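You operate a simulated robot arm through the tools that you are given. There is no shell and no other tool.

You are at the controls of a simulated robot arm. One attempt, no reset.

## Task
Test the big red button: push it, pull it up, reset and restart.
Fine: push it while the belt runs; leave the stacker running; leave the black button and the other controls.

The check looks at the end state, three seconds after you hand in, the way a careful person would. Anything else that was tipped, shoved, dropped, spilled or broken makes it a failure.

## Robot
A 7-joint arm with a two-finger parallel gripper, fixed in place. Base frame: the origin is on the floor under the middle of its stand, x ahead of it, y to its left, z up. Units: cm, rad, N and s.
With the tool pointing down near the work surface it reaches from about 10 to 66 cm from the base axis. Its first joint turns from -1.152 to 1.152 rad. Payload 1.57 kg.
The tool frame sits at the grasp point between the pads (the TCP): z along the fingers, y along the line on which they close. The tips reach 3 cm beyond it. Largest opening 8 cm; finger width 1.7, thickness 1.2; the body of the gripper, 4 by 8.2 cm, starts 8 cm behind the TCP.
Orientation is that of the tool frame in the base frame, as [roll, pitch, yaw] about the fixed x, y, z axes, in that order (R = Rz(yaw) Ry(pitch) Rx(roll)). With the fingers straight down and closing along the base's y, the tool's x points along the base's -x, its y along +y and its z along -z.

## Interface
- The arm moves only by the tool send_rows. Its argument "motion" is a list of rows, each a list of 7 numbers: the shift along the tool's x, y, z in cm, then the turn, a rotation vector about the tool's x, y, z in degrees, then the finger opening in cm, from 0 to 8. In form: [[tx, ty, tz, ax, ay, az, gripper], ...]. A call has 1 to 20 rows; each row shifts and turns the commanded pose from where the row before left it, along the tool's axes as they then stand. Rows are played at 5 a second. More than 5 cm and 0.15 rad between two rows, or a gripper value outside its range, and nothing of the call is played. A pose out of reach is approached as far as the arm can. The call stops where the force on the tool passes 50 N (or 10 N more than at its start, if that is more) or the arm is blocked; 0.2 s more then pass. Each finger travels about 7.2 cm/s and halts on what it meets, pressing with about 34 N; the grip force reading is that of the motor and also rises with nothing between the fingers. The clock runs only during rows and for 0.2 s after the last one: add rows that do not move to give the fingers time. It gives the time, the measured TCP pose, the force on the tool (base axes), the opening and the grip force at its end, in the units of the frame above (readings bear some noise), with the torque about the TCP (base axes, N m) and any sound that the robot's microphone picked up.
- Cameras (640 x 400 px; columns grow to the right, rows downward): "scene" is fixed at [4.46, 42.39, 143.14]; the picture's right is [-0.77, -0.64, 0.00], its down [-0.39, 0.47, -0.80] and it looks along [0.51, -0.61, -0.61] (base axes); focal length 319 px, centre (320, 200). "wrist" rides on the gripper at [7.2, -0.7, -12.2] in the tool frame; the picture's right is [0.09, 1.00, 0.00], its down [-0.84, 0.08, -0.54] and it looks along [-0.54, 0.05, 0.84] (tool axes); focal length 238 px, centre (320, 200). There is no depth. A picture from a camera that has moved, and an enlarged one, comes with that camera's place and axes in the base frame and with its lens. The place of the scene camera against the robot may be out by one fixed shift of up to 2.5 cm in any direction.
- grab_frame(camera): a new picture of that camera. It takes no simulated time.
- zoom(camera, box): a new picture of the part [left, top, right, bottom] of that camera's present view, enlarged. It takes no simulated time.
- hand_in(): hands the job in; it is judged then, once.

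Places have to be worked out from the pictures, the camera data and where the tool is seen. Open the gripper and draw the arm clear of the work before you hand the job in, unless the task says otherwise.

The tools are called after "Emit:" as name(argument=value, ...) on one line, values as JSON. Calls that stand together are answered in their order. send_rows: Moves the arm, as the interface text tells. Its arguments: {"type":"object","properties":{"motion":{"type":"array","items":{"type":"array","items":{"type":"number"}}}},"required":["motion"]} The other tools are called the same way: grab_frame (camera) takes a picture; zoom (camera, box) takes an enlarged picture of a part of a camera's view; hand_in () hands the job in.

At the start:

```text
time: 0.0
eef_pos: [40.01, -12.45, 102.68]
orientation: [-3.141, 0.001, -3.14]
force: [1.1, 0.0, 0.1]
moment: [0.01, 0.01, -0.04]
grip_width: 7.98
grasp_force: 0.0
```

scene: 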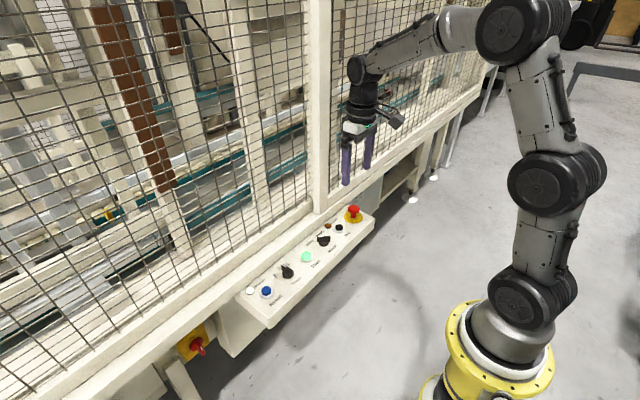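
wrist: 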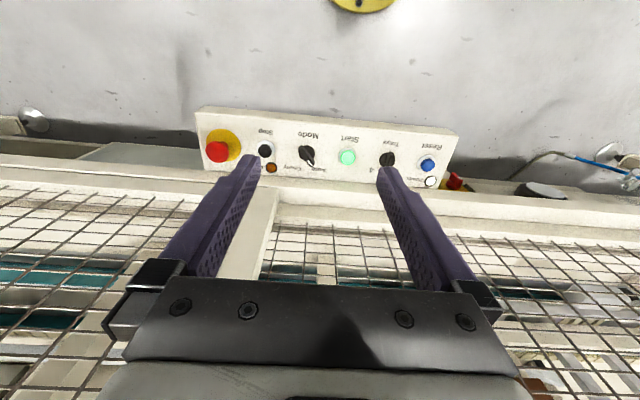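

I start by looking closely at the control panel in both cameras before moving anything.

Emit:
zoom(camera="scene", box=[220, 190, 400, 310])

Emit:
zoom(camera="wrist", box=[180, 80, 480, 240])

Emit:
zoom(camera="scene", box=[0, 0, 320, 200])

```text
3.33 times, centred on (310, 250) of scene
camera zoom: at [4.46, 42.39, 143.14], right [-0.77, -0.64, 0.0], down [-0.39, 0.47, -0.8], along [0.51, -0.61, -0.61], focal length 1062 px, centre (353, 33)
```

zoom: 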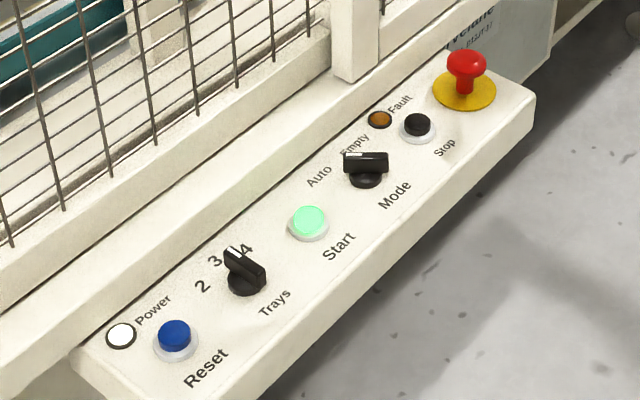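

```text
2.13 times, centred on (330, 160) of wrist
camera zoom: at [32.79, -13.14, 114.71], right [-0.09, 1.0, 0.0], down [0.84, 0.08, 0.54], along [0.54, 0.05, -0.84], focal length 508 px, centre (299, 285)
```

zoom: 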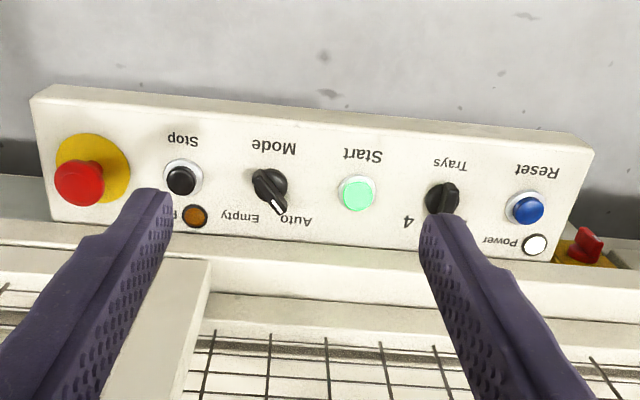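

```text
2.00 times, centred on (160, 100) of scene
camera zoom: at [4.46, 42.39, 143.14], right [-0.77, -0.64, 0.0], down [-0.39, 0.47, -0.8], along [0.51, -0.61, -0.61], focal length 638 px, centre (640, 400)
```

zoom: 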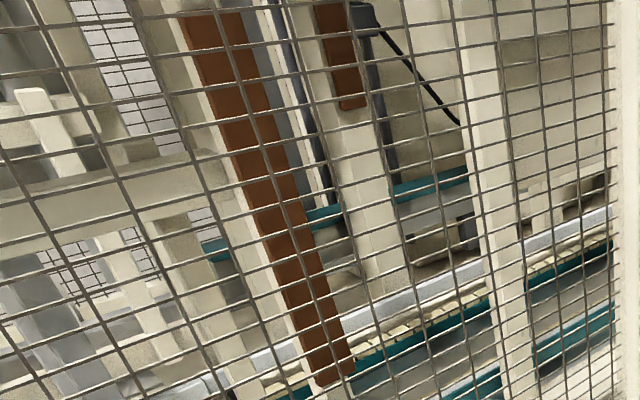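

The red mushroom button is up (stem visible) at the far (-y) end of the panel, I judge its cap near (50, -30, 74); Stop sits about 8 cm from it, Start is mid-panel, Reset near (51, 10, 70). I move over the red button at height, well clear, to refine its position.

Emit:
send_rows(motion=[[-0.8, -1.75, 0.8, 0, 0, 0, 8], [-0.8, -1.75, 0.8, 0, 0, 0, 8], [-0.8, -1.75, 0.8, 0, 0, 0, 8], [-0.8, -1.75, 0.8, 0, 0, 0, 8], [-0.8, -1.75, 0.8, 0, 0, 0, 8], [-0.8, -1.75, 0.8, 0, 0, 0, 8], [-0.8, -1.75, 0.8, 0, 0, 0, 8], [-0.8, -1.75, 0.8, 0, 0, 0, 8], [-0.8, -1.75, 0.8, 0, 0, 0, 8], [-0.8, -1.75, 0.8, 0, 0, 0, 8], [0, 0, 0, 0, 0, 0, 8], [0, 0, 0, 0, 0, 0, 8]])

```text
time: 2.6
eef_pos: [47.98, -29.79, 94.57]
orientation: [3.141, 0.0, 3.141]
force: [-0.6, -0.2, 0.1]
moment: [0.03, 0.03, -0.02]
grip_width: 7.99
grasp_force: 0.1
```

The arm is at (48, -29.8, 94.6) with no contact. I take pictures to refine the button's place.

Emit:
grab_frame(camera="wrist")

Emit:
grab_frame(camera="scene")

Emit:
zoom(camera="scene", box=[270, 130, 430, 250])

```text
taken
camera wrist: at [40.84, -30.62, 106.68], right [-0.09, 1.0, 0.0], down [0.84, 0.08, 0.54], along [0.54, 0.05, -0.84], focal length 238 px, centre (320, 200)
```

wrist: 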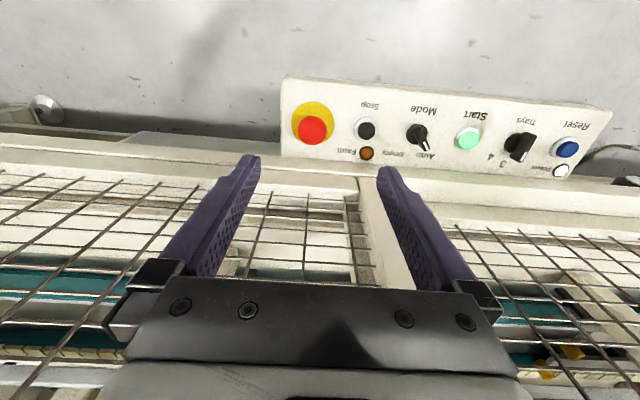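

```text
taken
```

scene: 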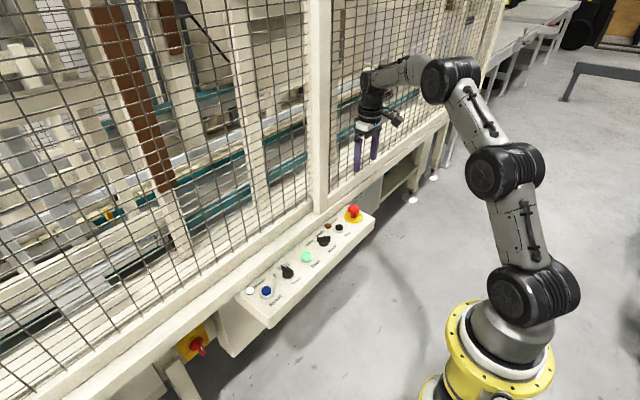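

```text
3.33 times, centred on (350, 190) of scene
camera zoom: at [4.46, 42.39, 143.14], right [-0.77, -0.64, 0.0], down [-0.39, 0.47, -0.8], along [0.51, -0.61, -0.61], focal length 1062 px, centre (220, 233)
```

zoom: 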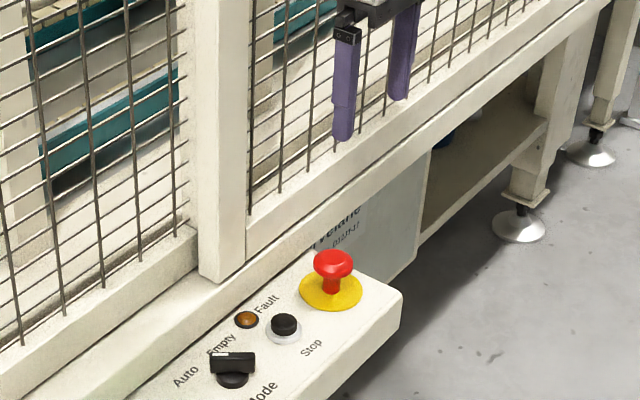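

I zoom the wrist view onto the red button for precise pixel positions to triangulate it.

Emit:
zoom(camera="wrist", box=[260, 70, 420, 190])

Emit:
zoom(camera="wrist", box=[400, 70, 640, 220])

```text
3.33 times, centred on (340, 130) of wrist
camera zoom: at [40.84, -30.62, 106.68], right [-0.09, 1.0, 0.0], down [0.84, 0.08, 0.54], along [0.54, 0.05, -0.84], focal length 794 px, centre (253, 433)
```

zoom: 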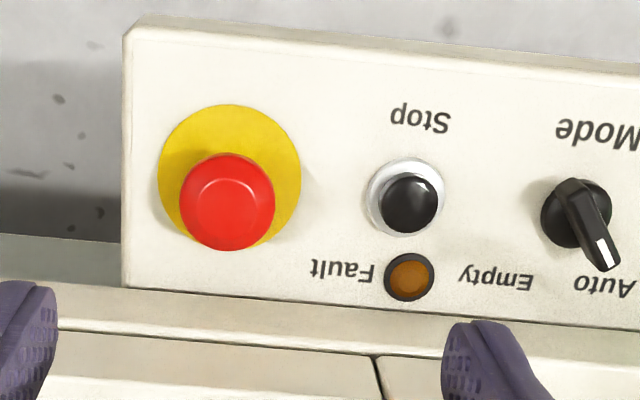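

```text
2.67 times, centred on (520, 145) of wrist
camera zoom: at [40.84, -30.62, 106.68], right [-0.09, 1.0, 0.0], down [0.84, 0.08, 0.54], along [0.54, 0.05, -0.84], focal length 636 px, centre (-213, 347)
```

zoom: 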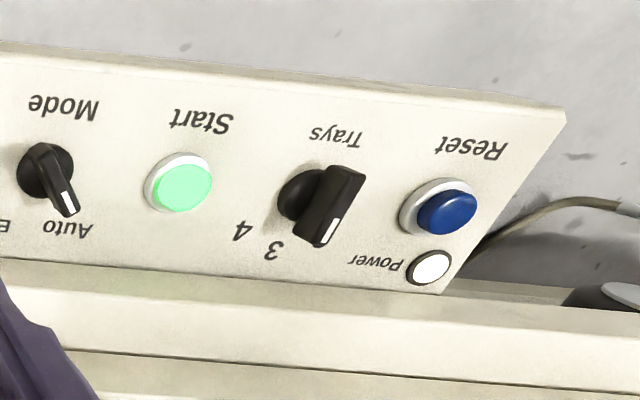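

Triangulation puts the red cap axis at about (51.0, -30.8), cap about 4.1 cm wide with its top near z 73–74.5, panel face z ≈ 69.3. I close the fingers and come to just above it.

Emit:
send_rows(motion=[[-0.6, -0.2, 2.5, 0, 0, 0, 4], [-0.6, -0.2, 2.5, 0, 0, 0, 0], [-0.6, -0.2, 2.5, 0, 0, 0, 0], [-0.6, -0.2, 2.5, 0, 0, 0, 0], [-0.6, -0.2, 2.5, 0, 0, 0, 0], [0, 0, 0, 0, 0, 0, 0], [0, 0, 0, 0, 0, 0, 0]])

Emit:
grab_frame(camera="wrist")

Emit:
zoom(camera="scene", box=[270, 130, 430, 250])

```text
time: 4.2
eef_pos: [50.89, -30.91, 82.15]
orientation: [-3.141, 0.001, -3.14]
force: [-0.1, 0.4, 0.1]
moment: [0.0, 0.03, 0.04]
grip_width: 0.0
grasp_force: 21.1
```

```text
taken
camera wrist: at [43.75, -31.51, 94.21], right [-0.09, 1.0, 0.0], down [0.84, 0.08, 0.54], along [0.54, 0.05, -0.84], focal length 238 px, centre (320, 200)
```

wrist: 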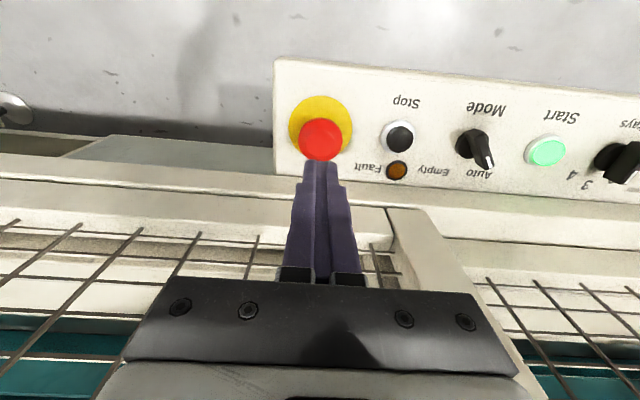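

```text
3.33 times, centred on (350, 190) of scene
camera zoom: at [4.46, 42.39, 143.14], right [-0.77, -0.64, 0.0], down [-0.39, 0.47, -0.8], along [0.51, -0.61, -0.61], focal length 1062 px, centre (220, 233)
```

zoom: 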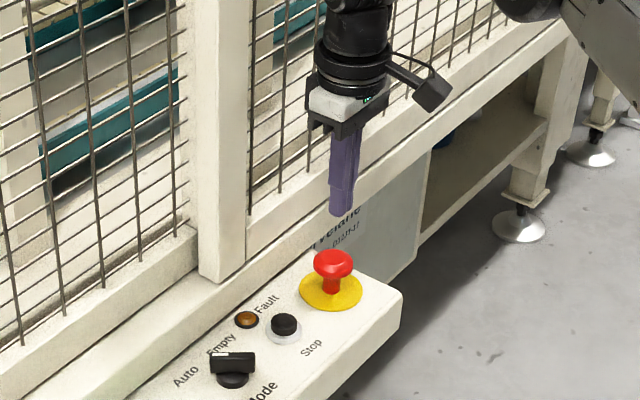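

The closed tips (z ≈ 79.2) line up with the cap, top near z 74. I descend, first quickly then in small steps, expecting contact around TCP z 77.

Emit:
send_rows(motion=[[0, 0, 1.3, 0, 0, 0, 0], [0, 0, 1.3, 0, 0, 0, 0], [0, 0, 0.8, 0, 0, 0, 0], [0, 0, 0.4, 0, 0, 0, 0], [0, 0, 0.3, 0, 0, 0, 0], [0, 0, 0.3, 0, 0, 0, 0], [0, 0, 0.2, 0, 0, 0, 0]])

```text
time: 5.8
eef_pos: [50.92, -30.85, 77.34]
orientation: [3.141, 0.0, 3.141]
force: [0.3, 0.1, -0.2]
moment: [0.01, -0.02, 0.0]
grip_width: 0.0
grasp_force: 21.0
```

No contact yet with the tips at about z 74.3. I keep going in 0.2 cm steps.

Emit:
send_rows(motion=[[0, 0, 0.2, 0, 0, 0, 0], [0, 0, 0.2, 0, 0, 0, 0], [0, 0, 0.2, 0, 0, 0, 0], [0, 0, 0.2, 0, 0, 0, 0]])

```text
time: 6.8
eef_pos: [51.03, -30.94, 76.74]
orientation: [-3.14, 0.001, 3.141]
force: [-1.0, -0.8, 0.3]
moment: [0.02, 0.0, 0.03]
grip_width: 0.0
grasp_force: 21.4
```

Still free (tips ≈ 73.7). Continue in small steps.

Emit:
send_rows(motion=[[0, 0, 0.2, 0, 0, 0, 0], [0, 0, 0.2, 0, 0, 0, 0], [0, 0, 0.2, 0, 0, 0, 0], [0, 0, 0.2, 0, 0, 0, 0]])

Emit:
zoom(camera="scene", box=[310, 180, 390, 240])

```text
time: 7.8
eef_pos: [50.94, -31.02, 75.74]
orientation: [-3.14, 0.001, -3.141]
force: [3.2, 0.9, 2.2]
moment: [0.08, -0.08, 0.04]
grip_width: 0.0
grasp_force: 21.7
```

```text
6.67 times, centred on (350, 210) of scene
camera zoom: at [4.46, 42.4, 143.14], right [-0.77, -0.64, 0.0], down [-0.39, 0.47, -0.8], along [0.51, -0.61, -0.61], focal length 2125 px, centre (120, 133)
```

zoom: 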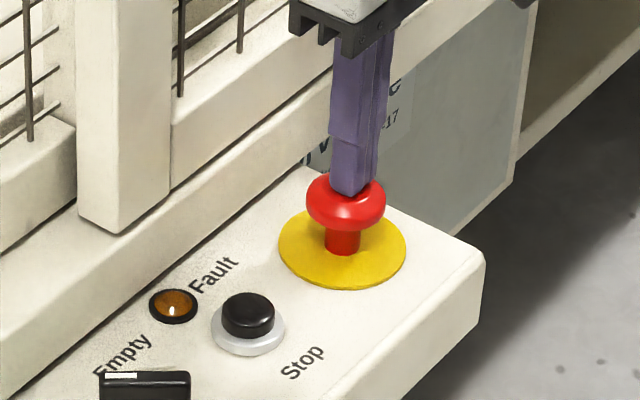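

Contact: tips at about z 72.8 resting on the cap (2 N). I now press down in 0.2 cm steps, watching force and sound.

Emit:
send_rows(motion=[[0, 0, 0.2, 0, 0, 0, 0], [0, 0, 0.2, 0, 0, 0, 0], [0, 0, 0.2, 0, 0, 0, 0]])

```text
time: 8.6
eef_pos: [50.93, -31.02, 75.05]
orientation: [3.141, -0.003, -3.141]
force: [0.3, 0.5, -1.1]
moment: [0.0, 0.01, -0.02]
grip_width: 0.0
grasp_force: 21.5
heard: click
```

A click was heard and the force dropped to zero. I look at whether the button has latched and the lights changed.

Emit:
zoom(camera="scene", box=[310, 180, 390, 240])

Emit:
zoom(camera="scene", box=[220, 190, 400, 310])

```text
6.67 times, centred on (350, 210) of scene
camera zoom: at [4.46, 42.39, 143.14], right [-0.77, -0.64, 0.0], down [-0.39, 0.47, -0.8], along [0.51, -0.61, -0.61], focal length 2125 px, centre (120, 133)
```

zoom: 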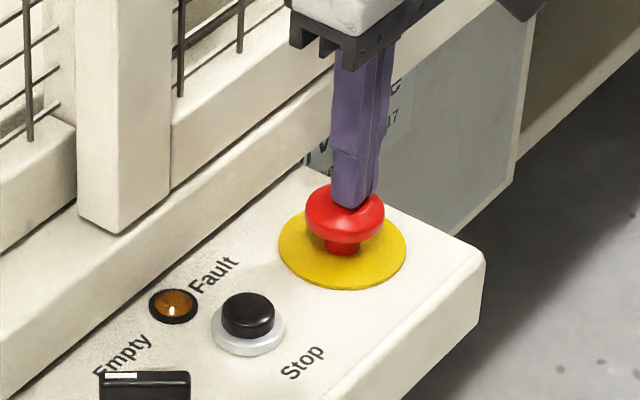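

```text
3.33 times, centred on (310, 250) of scene
camera zoom: at [4.46, 42.39, 143.14], right [-0.77, -0.64, 0.0], down [-0.39, 0.47, -0.8], along [0.51, -0.61, -0.61], focal length 1062 px, centre (353, 33)
```

zoom: 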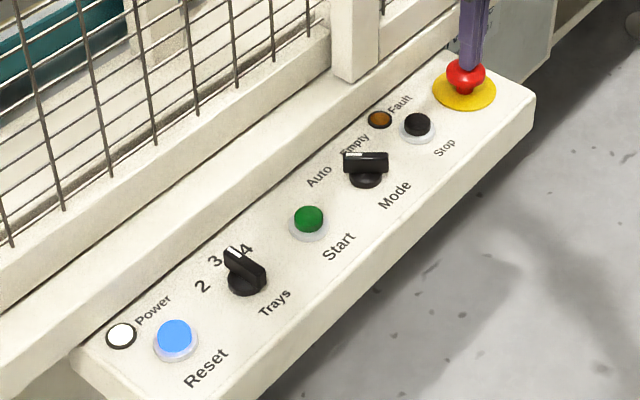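

Latched: the Start lamp is off and Reset is lit blue, and the cap stays down. I rise, open the fingers and look before going down around the cap.

Emit:
send_rows(motion=[[0, 0, -1.0, 0, 0, 0, 0], [0, 0, -1.0, 0, 0, 0, 0], [0, 0, -1.5, 0, 0, 0, 3], [0, 0, 0, 0, 0, 0, 6.5], [0, 0, 0, 0, 0, 0, 6.5], [0, 0, 0, 0, 0, 0, 6.5]])

Emit:
grab_frame(camera="wrist")

Emit:
zoom(camera="scene", box=[310, 180, 390, 240])

```text
time: 10.0
eef_pos: [50.86, -30.96, 78.83]
orientation: [-3.141, 0.0, -3.141]
force: [0.7, -0.8, 0.4]
moment: [-0.02, -0.03, -0.02]
grip_width: 6.49
grasp_force: 0.0
```

```text
taken
camera wrist: at [43.72, -31.6, 90.9], right [-0.09, 1.0, 0.0], down [0.84, 0.08, 0.54], along [0.54, 0.05, -0.84], focal length 238 px, centre (320, 200)
```

wrist: 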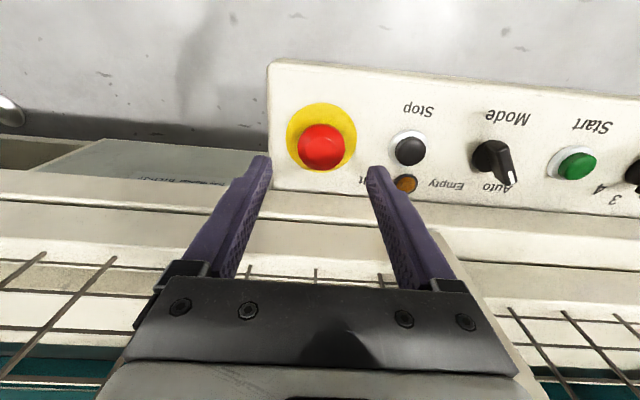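

```text
6.67 times, centred on (350, 210) of scene
camera zoom: at [4.46, 42.39, 143.14], right [-0.77, -0.64, 0.0], down [-0.39, 0.47, -0.8], along [0.51, -0.61, -0.61], focal length 2125 px, centre (120, 133)
```

zoom: 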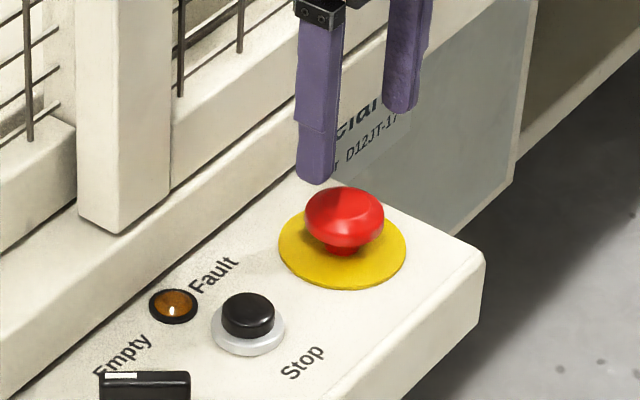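

The cap stays latched down, centred under the tool at about (50.9, -30.9), fingers straddle it with clearance from Stop. I descend until the tips are about z 70.1, slightly below the cap's rim.

Emit:
send_rows(motion=[[0, 0, 1.5, 0, 0, 0, 6.5], [0, 0, 1.5, 0, 0, 0, 6.5], [0, 0, 1.0, 0, 0, 0, 6.5], [0, 0, 0.8, 0, 0, 0, 6.5], [0, 0, 0.5, 0, 0, 0, 6.5], [0, 0, 0.4, 0, 0, 0, 6.5]])

Emit:
zoom(camera="scene", box=[310, 180, 390, 240])

Emit:
grab_frame(camera="wrist")

```text
time: 11.4
eef_pos: [50.94, -30.82, 73.0]
orientation: [-3.141, 0.0, -3.141]
force: [1.2, 0.5, 0.6]
moment: [0.0, -0.01, 0.0]
grip_width: 6.51
grasp_force: 0.0
```

```text
6.67 times, centred on (350, 210) of scene
camera zoom: at [4.46, 42.39, 143.14], right [-0.77, -0.64, 0.0], down [-0.39, 0.47, -0.8], along [0.51, -0.61, -0.61], focal length 2125 px, centre (120, 133)
```

zoom: 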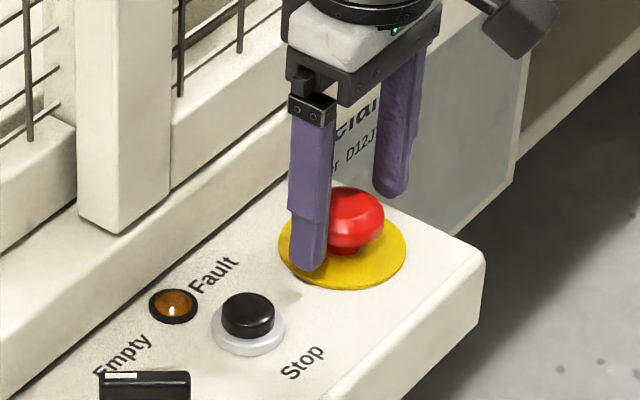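

```text
taken
camera wrist: at [43.79, -31.6, 85.19], right [-0.09, 1.0, 0.0], down [0.84, 0.08, 0.54], along [0.54, 0.05, -0.84], focal length 238 px, centre (320, 200)
```

wrist: 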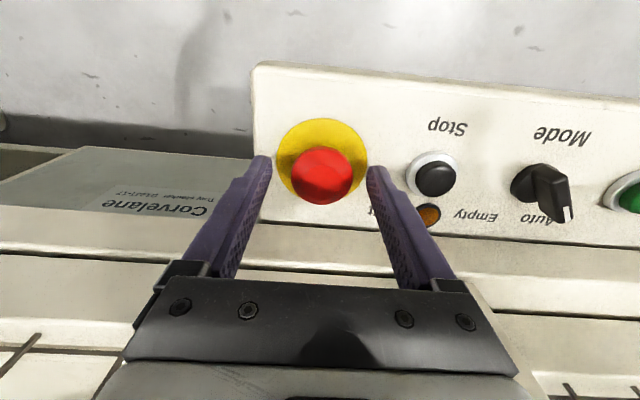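

The fingers straddle the cap properly with no contact force. I close on the cap.

Emit:
send_rows(motion=[[0, 0, 0, 0, 0, 0, 4.5], [0, 0, 0, 0, 0, 0, 3], [0, 0, 0, 0, 0, 0, 2], [0, 0, 0, 0, 0, 0, 2]])

Emit:
zoom(camera="scene", box=[310, 180, 390, 240])

```text
time: 12.4
eef_pos: [51.03, -30.91, 73.02]
orientation: [3.14, 0.002, -3.141]
force: [2.0, 12.7, 0.7]
moment: [0.29, -0.06, 0.03]
grip_width: 4.04
grasp_force: 45.4
```

```text
6.67 times, centred on (350, 210) of scene
camera zoom: at [4.46, 42.42, 143.14], right [-0.77, -0.64, 0.0], down [-0.39, 0.47, -0.8], along [0.51, -0.61, -0.61], focal length 2125 px, centre (120, 133)
```

zoom: 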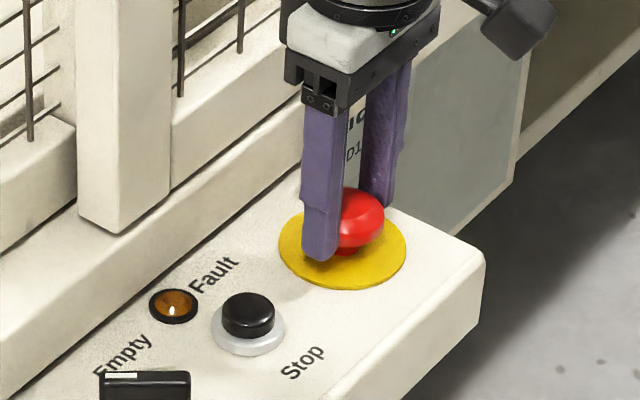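

Gripped at 4.04 cm with a sideways load of about 13 N in +y, so the button sits slightly to +y; I ease 0.1 cm that way and start to pull up in small steps.

Emit:
send_rows(motion=[[0, 0.1, 0, 0, 0, 0, 2], [0, 0, -0.15, 0, 0, 0, 2], [0, 0, -0.15, 0, 0, 0, 2], [0, 0, -0.15, 0, 0, 0, 2]])

```text
time: 13.4
eef_pos: [51.04, -30.87, 73.55]
orientation: [3.141, 0.0, 3.141]
force: [6.1, 14.8, -2.0]
moment: [0.35, -0.15, -0.01]
grip_width: 4.02
grasp_force: 44.4
```

It moved up 0.5 cm with little force and no click; I check whether the cap came along or the pads slipped.

Emit:
zoom(camera="scene", box=[310, 180, 390, 240])

Emit:
zoom(camera="wrist", box=[220, 90, 460, 240])

```text
6.67 times, centred on (350, 210) of scene
camera zoom: at [4.47, 42.42, 143.13], right [-0.77, -0.64, 0.0], down [-0.39, 0.47, -0.8], along [0.51, -0.61, -0.61], focal length 2125 px, centre (120, 133)
```

zoom: 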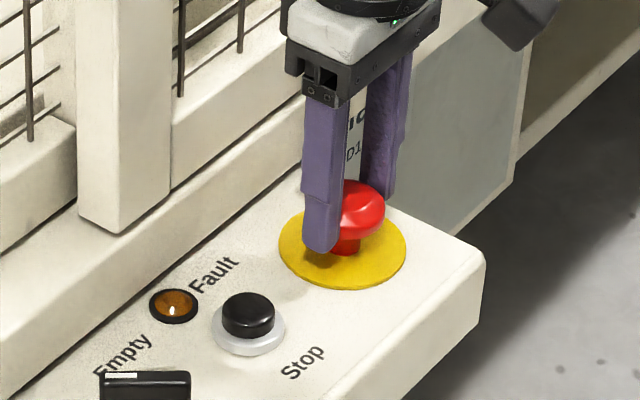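

```text
2.67 times, centred on (340, 165) of wrist
camera zoom: at [43.81, -31.48, 85.69], right [-0.09, 1.0, 0.0], down [0.84, 0.08, 0.54], along [0.54, 0.05, -0.84], focal length 636 px, centre (267, 293)
```

zoom: 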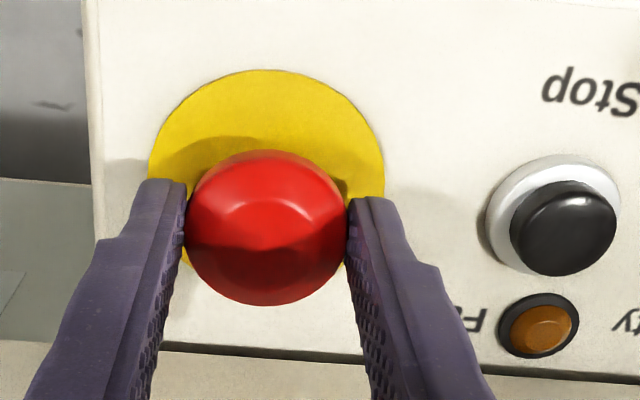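

The cap has come up with the fingers by about 0.5 cm. I keep pulling gently in 0.1 cm steps until it clicks out.

Emit:
send_rows(motion=[[0, 0, -0.1, 0, 0, 0, 2], [0, 0, -0.1, 0, 0, 0, 2], [0, 0, -0.1, 0, 0, 0, 2]])

Emit:
zoom(camera="scene", box=[310, 180, 390, 240])

```text
time: 14.2
eef_pos: [51.0, -30.81, 73.85]
orientation: [3.141, 0.001, 3.141]
force: [3.6, 15.0, 0.4]
moment: [0.41, -0.14, 0.02]
grip_width: 4.03
grasp_force: 45.1
heard: click
```

```text
6.67 times, centred on (350, 210) of scene
camera zoom: at [4.47, 42.42, 143.13], right [-0.77, -0.64, 0.0], down [-0.39, 0.47, -0.8], along [0.51, -0.61, -0.61], focal length 2125 px, centre (120, 133)
```

zoom: 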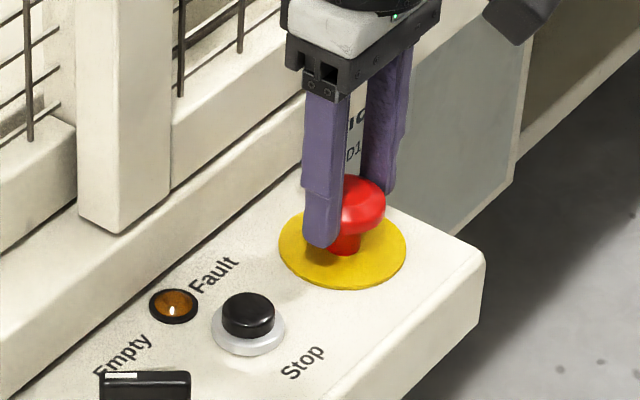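

Click: the button is released. I open the fingers, then rise straight up clear of it.

Emit:
send_rows(motion=[[0, 0, 0, 0, 0, 0, 4.6], [0, 0, 0, 0, 0, 0, 5.5], [0, 0, 0, 0, 0, 0, 6.5], [0, 0, 0, 0, 0, 0, 6.5], [0, 0, -1.0, 0, 0, 0, 6.5], [0, 0, -1.5, 0, 0, 0, 6.5], [0, 0, -2.0, 0, 0, 0, 6.5], [0, 0, -2.0, 0, 0, 0, 6.5], [0, 0, 0, 0, 0, 0, 6.5]])

Emit:
zoom(camera="scene", box=[310, 180, 390, 240])

Emit:
zoom(camera="scene", box=[220, 190, 400, 310])

Emit:
grab_frame(camera="wrist")

```text
time: 16.2
eef_pos: [51.04, -30.91, 80.3]
orientation: [3.139, 0.0, 3.141]
force: [-0.3, 0.0, 1.0]
moment: [0.03, -0.03, -0.01]
grip_width: 6.51
grasp_force: 0.0
```

```text
6.67 times, centred on (350, 210) of scene
camera zoom: at [4.46, 42.39, 143.14], right [-0.77, -0.64, 0.0], down [-0.39, 0.47, -0.8], along [0.51, -0.61, -0.61], focal length 2125 px, centre (120, 133)
```

zoom: 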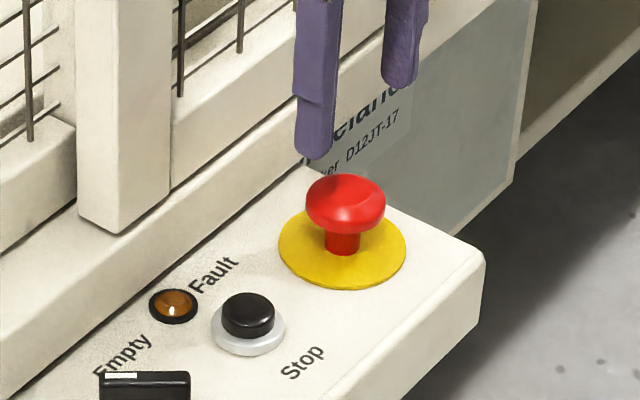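

```text
3.33 times, centred on (310, 250) of scene
camera zoom: at [4.46, 42.39, 143.14], right [-0.77, -0.64, 0.0], down [-0.39, 0.47, -0.8], along [0.51, -0.61, -0.61], focal length 1062 px, centre (353, 33)
```

zoom: 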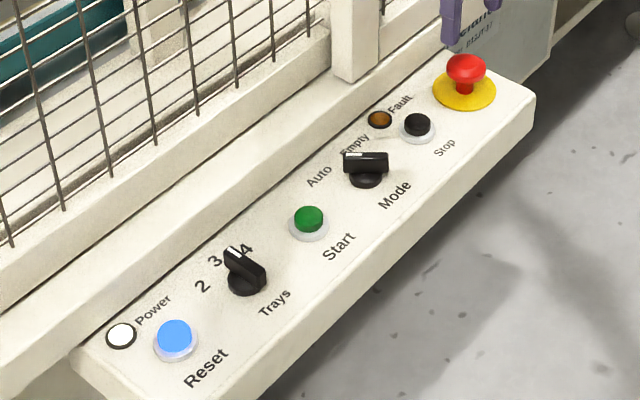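

```text
taken
camera wrist: at [43.87, -31.55, 92.46], right [-0.09, 1.0, 0.0], down [0.84, 0.08, 0.54], along [0.54, 0.05, -0.84], focal length 238 px, centre (320, 200)
```

wrist: 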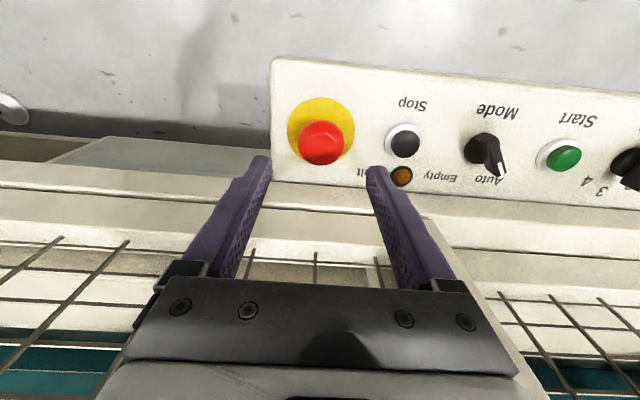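

The red cap is up again and Reset still lit. I compare the button's height with the starting picture using the same zoom as before.

Emit:
zoom(camera="scene", box=[270, 130, 430, 250])

Emit:
zoom(camera="wrist", box=[260, 70, 420, 190])

```text
3.33 times, centred on (350, 190) of scene
camera zoom: at [4.46, 42.39, 143.14], right [-0.77, -0.64, 0.0], down [-0.39, 0.47, -0.8], along [0.51, -0.61, -0.61], focal length 1062 px, centre (220, 233)
```

zoom: 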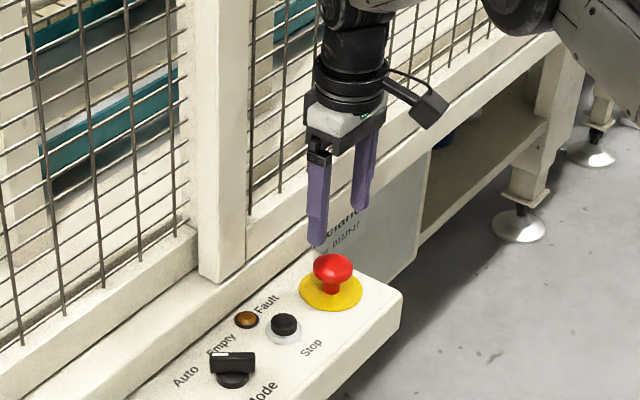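

```text
3.33 times, centred on (340, 130) of wrist
camera zoom: at [43.87, -31.55, 92.46], right [-0.09, 1.0, 0.0], down [0.84, 0.08, 0.54], along [0.54, 0.05, -0.84], focal length 794 px, centre (253, 433)
```

zoom: 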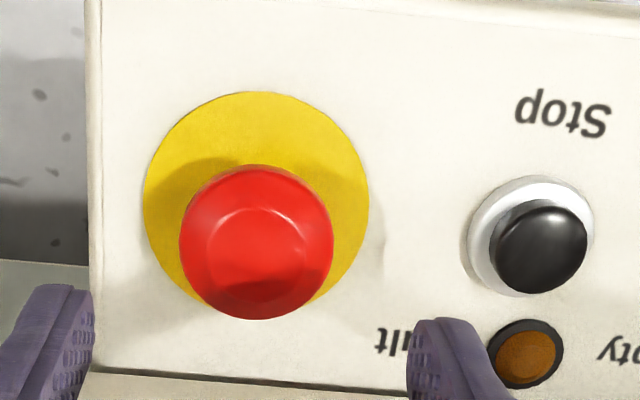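

The cap now sits about 0.45 cm lower than at the start (latched was about 1.27 cm lower), so it stayed where I let go rather than coming fully up. I go back down around it to pull it out the rest of the way.

Emit:
send_rows(motion=[[0, 0, 1.5, 0, 0, 0, 6.5], [0, 0, 1.5, 0, 0, 0, 6.5], [0, 0, 1.5, 0, 0, 0, 6.5], [0, 0, 1.0, 0, 0, 0, 6.5], [0, 0, 0.6, 0, 0, 0, 6.5], [0, 0, 0.4, 0, 0, 0, 6.5], [0, 0, 0, 0, 0, 0, 5], [0, 0, 0, 0, 0, 0, 4], [0, 0, 0, 0, 0, 0, 3], [0, 0, 0, 0, 0, 0, 3]])

Emit:
zoom(camera="scene", box=[310, 180, 390, 240])

```text
time: 18.4
eef_pos: [50.97, -30.85, 73.71]
orientation: [3.141, -0.001, 3.139]
force: [1.1, 4.9, -1.5]
moment: [0.15, -0.04, -0.02]
grip_width: 4.06
grasp_force: 44.6
```

```text
6.67 times, centred on (350, 210) of scene
camera zoom: at [4.46, 42.4, 143.14], right [-0.77, -0.64, 0.0], down [-0.39, 0.47, -0.8], along [0.51, -0.61, -0.61], focal length 2125 px, centre (120, 133)
```

zoom: 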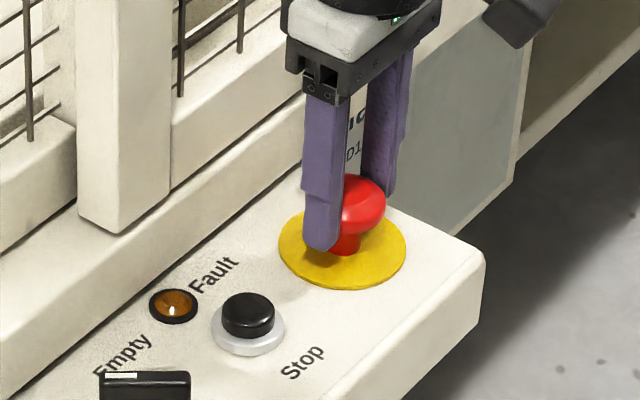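

The cap is held again (4.06 cm). I pull up in 0.1 cm steps, watching for force and sound.

Emit:
send_rows(motion=[[0, 0, -0.1, 0, 0, 0, 3], [0, 0, -0.1, 0, 0, 0, 3], [0, 0, -0.1, 0, 0, 0, 3]])

Emit:
zoom(camera="scene", box=[310, 180, 390, 240])

```text
time: 19.2
eef_pos: [50.92, -30.88, 73.99]
orientation: [3.139, -0.003, 3.142]
force: [-1.9, 9.7, 2.6]
moment: [0.27, -0.08, 0.04]
grip_width: 4.04
grasp_force: 44.8
```

```text
6.67 times, centred on (350, 210) of scene
camera zoom: at [4.45, 42.41, 143.14], right [-0.77, -0.64, 0.0], down [-0.39, 0.47, -0.8], along [0.51, -0.61, -0.61], focal length 2125 px, centre (120, 133)
```

zoom: 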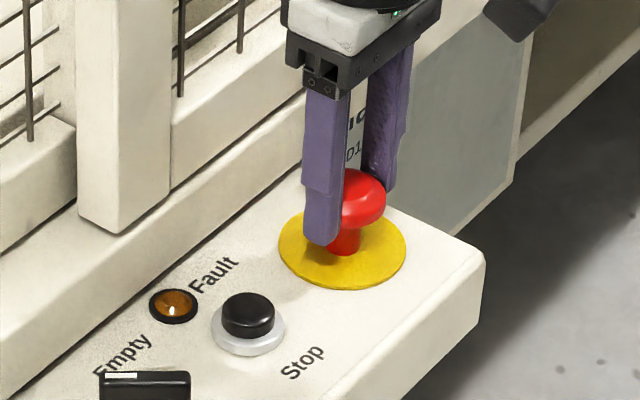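

The cap is following upward freely; original height is about 0.2–0.3 cm higher. I continue in small steps.

Emit:
send_rows(motion=[[0, 0, -0.1, 0, 0, 0, 3], [0, 0, -0.1, 0, 0, 0, 3], [0, 0, -0.1, 0, 0, 0, 3]])

Emit:
zoom(camera="scene", box=[310, 180, 390, 240])

```text
time: 20.0
eef_pos: [51.02, -30.68, 74.45]
orientation: [3.14, -0.001, 3.14]
force: [-0.4, 12.2, -1.4]
moment: [0.29, 0.34, -0.03]
grip_width: 4.03
grasp_force: 44.8
```

```text
6.67 times, centred on (350, 210) of scene
camera zoom: at [4.46, 42.42, 143.14], right [-0.77, -0.64, 0.0], down [-0.39, 0.47, -0.8], along [0.51, -0.61, -0.61], focal length 2125 px, centre (120, 133)
```

zoom: 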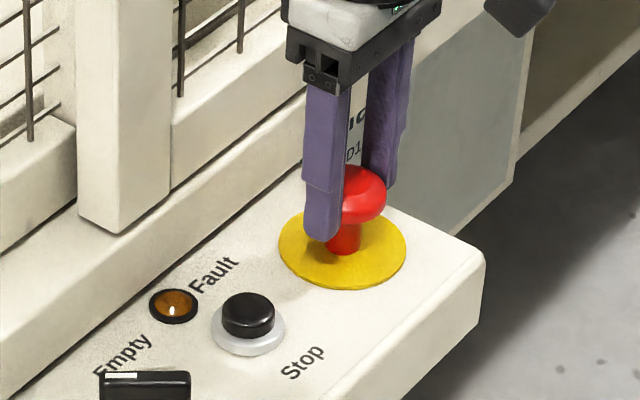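

The cap top is now at about its starting pixel height (165). I try two more tiny steps to feel for the end stop.

Emit:
send_rows(motion=[[0, 0, -0.08, 0, 0, 0, 3], [0, 0, -0.08, 0, 0, 0, 3]])

Emit:
zoom(camera="scene", box=[310, 180, 390, 240])

```text
time: 20.6
eef_pos: [50.97, -30.81, 74.39]
orientation: [3.14, 0.0, -3.141]
force: [4.3, 11.5, -11.3]
moment: [0.25, -0.04, 0.02]
grip_width: 4.03
grasp_force: 45.2
```

```text
6.67 times, centred on (350, 210) of scene
camera zoom: at [4.49, 42.4, 143.14], right [-0.77, -0.64, 0.0], down [-0.39, 0.47, -0.8], along [0.51, -0.61, -0.61], focal length 2125 px, centre (120, 133)
```

zoom: 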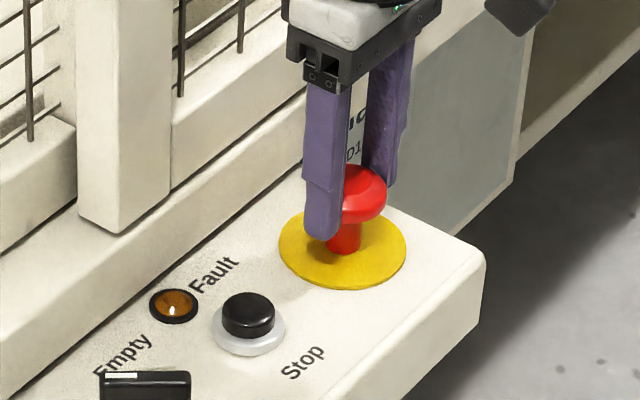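

The pull now meets an 11 N end stop, so the button is fully out. I open and rise clear, then check.

Emit:
send_rows(motion=[[0, 0, 0.1, 0, 0, 0, 3], [0, 0, 0, 0, 0, 0, 4.6], [0, 0, 0, 0, 0, 0, 5.5], [0, 0, 0, 0, 0, 0, 6.5], [0, 0, 0, 0, 0, 0, 6.5], [0, 0, -1.0, 0, 0, 0, 6.5], [0, 0, -1.5, 0, 0, 0, 6.5], [0, 0, -2.0, 0, 0, 0, 6.5], [0, 0, -2.0, 0, 0, 0, 6.5], [0, 0, -2.0, 0, 0, 0, 6.5], [0, 0, -2.0, 0, 0, 0, 6.5], [0, 0, 0, 0, 0, 0, 6.5]])

Emit:
zoom(camera="scene", box=[310, 180, 390, 240])

Emit:
zoom(camera="scene", box=[220, 190, 400, 310])

```text
time: 23.2
eef_pos: [50.96, -30.82, 84.98]
orientation: [-3.14, -0.001, 3.141]
force: [-0.1, -1.4, 0.5]
moment: [-0.02, -0.05, -0.03]
grip_width: 6.53
grasp_force: 0.1
```

```text
6.67 times, centred on (350, 210) of scene
camera zoom: at [4.46, 42.39, 143.14], right [-0.77, -0.64, 0.0], down [-0.39, 0.47, -0.8], along [0.51, -0.61, -0.61], focal length 2125 px, centre (120, 133)
```

zoom: 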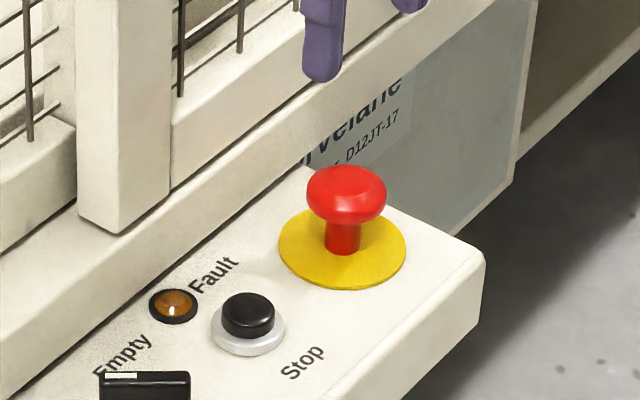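

```text
3.33 times, centred on (310, 250) of scene
camera zoom: at [4.46, 42.39, 143.14], right [-0.77, -0.64, 0.0], down [-0.39, 0.47, -0.8], along [0.51, -0.61, -0.61], focal length 1062 px, centre (353, 33)
```

zoom: 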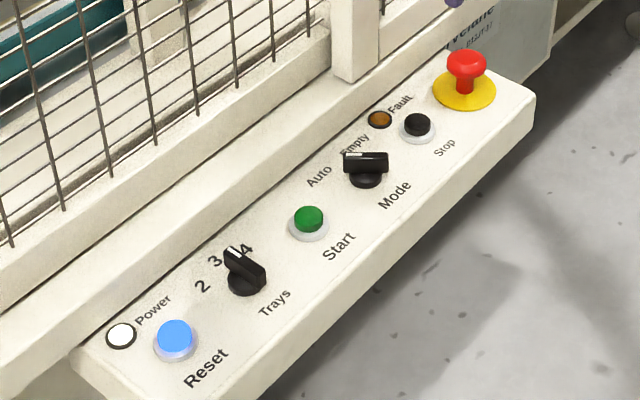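

The red button now matches its starting height and Reset is lit. I close the fingers and travel at this safe height along the panel to above Reset, judged at (51, 9.95).

Emit:
send_rows(motion=[[0, 2.0, 0, 0, 0, 0, 4], [0, 2.9, 0, 0, 0, 0, 0], [0, 2.9, 0, 0, 0, 0, 0], [0, 2.9, 0, 0, 0, 0, 0], [0, 2.9, 0, 0, 0, 0, 0], [0, 2.9, 0, 0, 0, 0, 0], [0, 2.9, 0, 0, 0, 0, 0], [0, 2.9, 0, 0, 0, 0, 0], [0, 2.9, 0, 0, 0, 0, 0], [0, 2.9, 0, 0, 0, 0, 0], [0, 2.9, 0, 0, 0, 0, 0], [0, 2.9, 0, 0, 0, 0, 0], [0, 2.9, 0, 0, 0, 0, 0], [0, 2.5, 0, 0, 0, 0, 0], [0, 1.4, 0, 0, 0, 0, 0], [0, 0, 0, 0, 0, 0, 0], [0, 0, 0, 0, 0, 0, 0]])

Emit:
grab_frame(camera="wrist")

Emit:
grab_frame(camera="scene")

```text
time: 26.8
eef_pos: [51.13, 9.96, 85.11]
orientation: [-3.141, 0.001, 3.141]
force: [-0.2, -0.5, 0.0]
moment: [-0.02, -0.02, 0.04]
grip_width: 0.02
grasp_force: 21.4
```

```text
taken
camera wrist: at [43.9, 9.18, 97.21], right [-0.09, 1.0, 0.0], down [0.84, 0.08, 0.54], along [0.54, 0.05, -0.84], focal length 238 px, centre (320, 200)
```

wrist: 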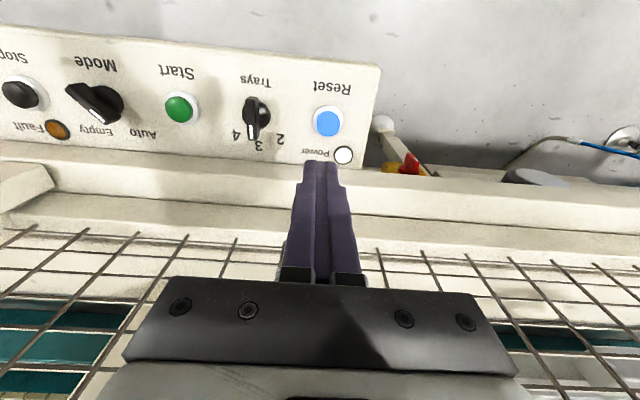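

```text
taken
```

scene: 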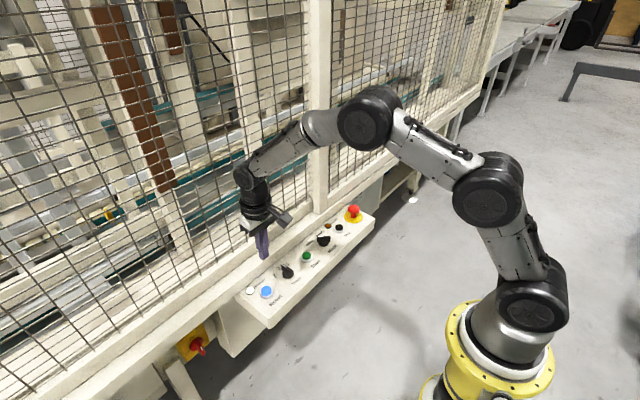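

I zoom to place Reset precisely relative to the tool.

Emit:
zoom(camera="wrist", box=[240, 70, 400, 190])

Emit:
zoom(camera="scene", box=[220, 210, 340, 300])

```text
3.33 times, centred on (320, 130) of wrist
camera zoom: at [43.9, 9.18, 97.21], right [-0.09, 1.0, 0.0], down [0.84, 0.08, 0.54], along [0.54, 0.05, -0.84], focal length 794 px, centre (320, 433)
```

zoom: 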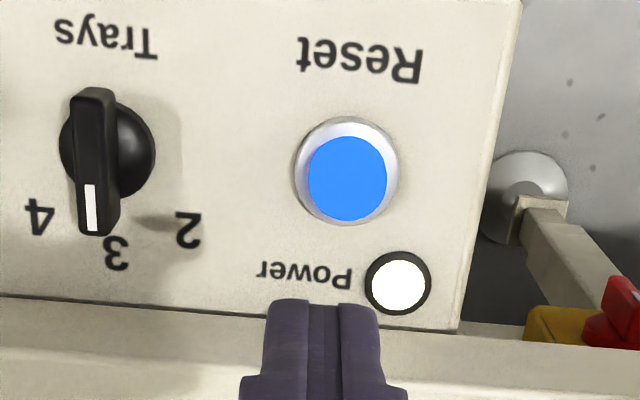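

```text
4.44 times, centred on (280, 255) of scene
camera zoom: at [4.46, 42.39, 143.14], right [-0.77, -0.64, 0.0], down [-0.39, 0.47, -0.8], along [0.51, -0.61, -0.61], focal length 1417 px, centre (498, -44)
```

zoom: 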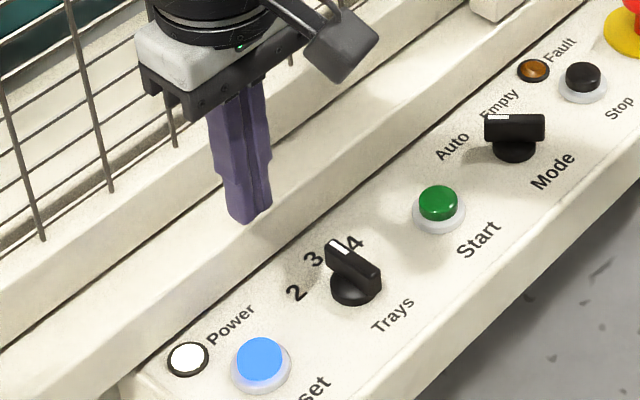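

Reset is at about (50.95, 10.75), roughly 0.8 cm further in +y than the tool. I shift by that and descend to just above it (tips ≈ z 71.8).

Emit:
send_rows(motion=[[0, 0.8, 0, 0, 0, 0, 0], [0, 0, 2.0, 0, 0, 0, 0], [0, 0, 2.0, 0, 0, 0, 0], [0, 0, 2.0, 0, 0, 0, 0], [0, 0, 2.0, 0, 0, 0, 0], [0, 0, 1.3, 0, 0, 0, 0], [0, 0, 0.8, 0, 0, 0, 0], [0, 0, 0, 0, 0, 0, 0]])

Emit:
zoom(camera="wrist", box=[240, 70, 400, 190])

Emit:
zoom(camera="scene", box=[230, 240, 310, 300])

```text
time: 28.6
eef_pos: [50.83, 10.68, 74.85]
orientation: [3.141, 0.001, -3.141]
force: [-0.3, -0.2, 0.2]
moment: [0.02, -0.01, -0.03]
grip_width: 0.0
grasp_force: 21.3
```

```text
3.33 times, centred on (320, 130) of wrist
camera zoom: at [43.75, 10.04, 87.04], right [-0.09, 1.0, 0.0], down [0.84, 0.08, 0.54], along [0.54, 0.05, -0.84], focal length 794 px, centre (320, 433)
```

zoom: 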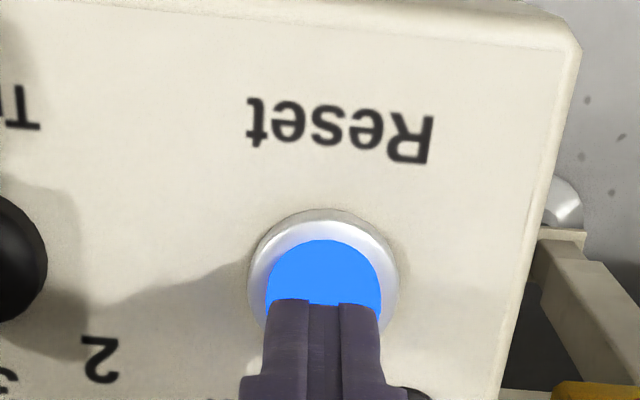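

```text
6.67 times, centred on (270, 270) of scene
camera zoom: at [4.46, 42.39, 143.14], right [-0.77, -0.64, 0.0], down [-0.39, 0.47, -0.8], along [0.51, -0.61, -0.61], focal length 2125 px, centre (653, -267)
```

zoom: 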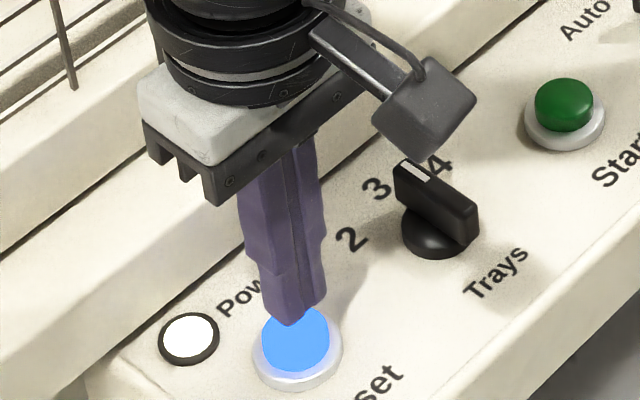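

Tips are centred over the blue cap. I lower in small steps until contact, pressing until the click.

Emit:
send_rows(motion=[[0, 0, 0.3, 0, 0, 0, 0], [0, 0, 0.3, 0, 0, 0, 0], [0, 0, 0.2, 0, 0, 0, 0], [0, 0, 0.2, 0, 0, 0, 0]])

Emit:
zoom(camera="scene", box=[230, 240, 310, 300])

```text
time: 29.6
eef_pos: [50.85, 10.67, 73.9]
orientation: [3.141, 0.0, 3.141]
force: [-0.4, -0.1, -0.6]
moment: [-0.01, -0.01, -0.02]
grip_width: 0.0
grasp_force: 21.0
```

```text
6.67 times, centred on (270, 270) of scene
camera zoom: at [4.46, 42.39, 143.14], right [-0.77, -0.64, 0.0], down [-0.39, 0.47, -0.8], along [0.51, -0.61, -0.61], focal length 2125 px, centre (653, -267)
```

zoom: 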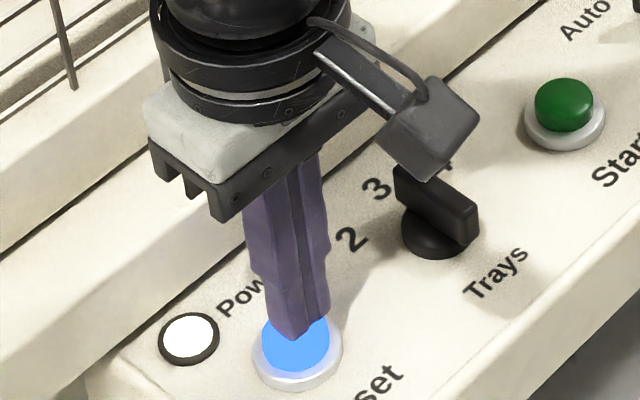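

Still free at tip z ≈ 70.9. I continue in 0.15 cm steps.

Emit:
send_rows(motion=[[0, 0, 0.15, 0, 0, 0, 0], [0, 0, 0.15, 0, 0, 0, 0], [0, 0, 0.15, 0, 0, 0, 0]])

```text
time: 30.4
eef_pos: [50.94, 10.58, 73.36]
orientation: [3.14, -0.001, 3.141]
force: [-0.2, 0.3, -1.5]
moment: [0.03, 0.0, 0.02]
grip_width: 0.02
grasp_force: 21.4
```

No contact at tip z ≈ 70.4; a few more small steps.

Emit:
send_rows(motion=[[0, 0, 0.1, 0, 0, 0, 0], [0, 0, 0.1, 0, 0, 0, 0], [0, 0, 0.1, 0, 0, 0, 0]])

Emit:
zoom(camera="scene", box=[230, 240, 310, 300])

```text
time: 31.2
eef_pos: [51.05, 10.58, 73.1]
orientation: [3.141, 0.0, 3.141]
force: [-0.2, -0.1, 0.5]
moment: [-0.04, 0.01, 0.03]
grip_width: 0.01
grasp_force: 21.2
```

```text
6.67 times, centred on (270, 270) of scene
camera zoom: at [4.46, 42.39, 143.14], right [-0.77, -0.64, 0.0], down [-0.39, 0.47, -0.8], along [0.51, -0.61, -0.61], focal length 2125 px, centre (653, -267)
```

zoom: 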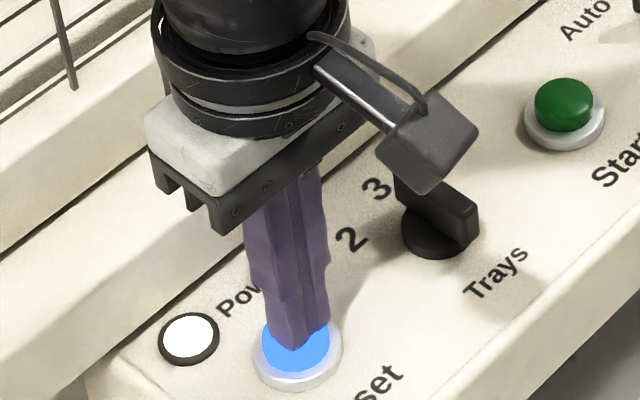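

The tips (z ≈ 70.1) appear almost on the cap now with no load. I continue in 0.1 cm steps.

Emit:
send_rows(motion=[[0, 0, 0.1, 0, 0, 0, 0], [0, 0, 0.1, 0, 0, 0, 0], [0, 0, 0.1, 0, 0, 0, 0]])

```text
time: 32.0
eef_pos: [51.18, 10.5, 72.86]
orientation: [3.141, 0.002, -3.141]
force: [-0.5, 1.9, 2.6]
moment: [0.02, 0.04, 0.0]
grip_width: 0.03
grasp_force: 20.9
heard: click
```

A click was heard with about 3 N on the tool. I check the lights.

Emit:
zoom(camera="scene", box=[220, 190, 400, 310])

Emit:
zoom(camera="scene", box=[230, 240, 310, 300])

```text
3.33 times, centred on (310, 250) of scene
camera zoom: at [4.46, 42.39, 143.14], right [-0.77, -0.64, 0.0], down [-0.39, 0.47, -0.8], along [0.51, -0.61, -0.61], focal length 1062 px, centre (353, 33)
```

zoom: 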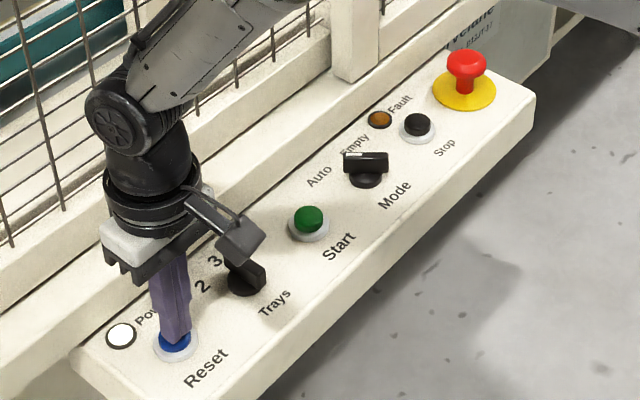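

```text
6.67 times, centred on (270, 270) of scene
camera zoom: at [4.46, 42.39, 143.14], right [-0.77, -0.64, 0.0], down [-0.39, 0.47, -0.8], along [0.51, -0.61, -0.61], focal length 2125 px, centre (653, -267)
```

zoom: 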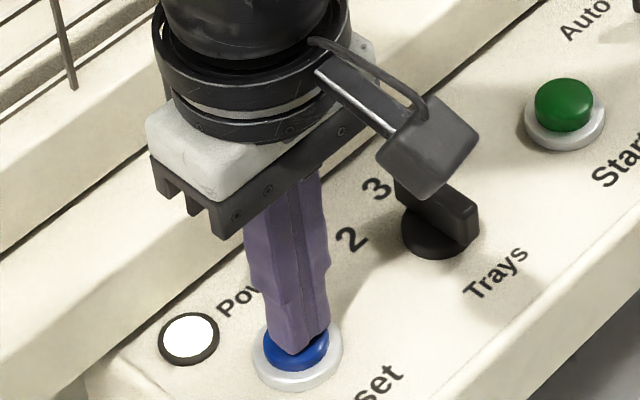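

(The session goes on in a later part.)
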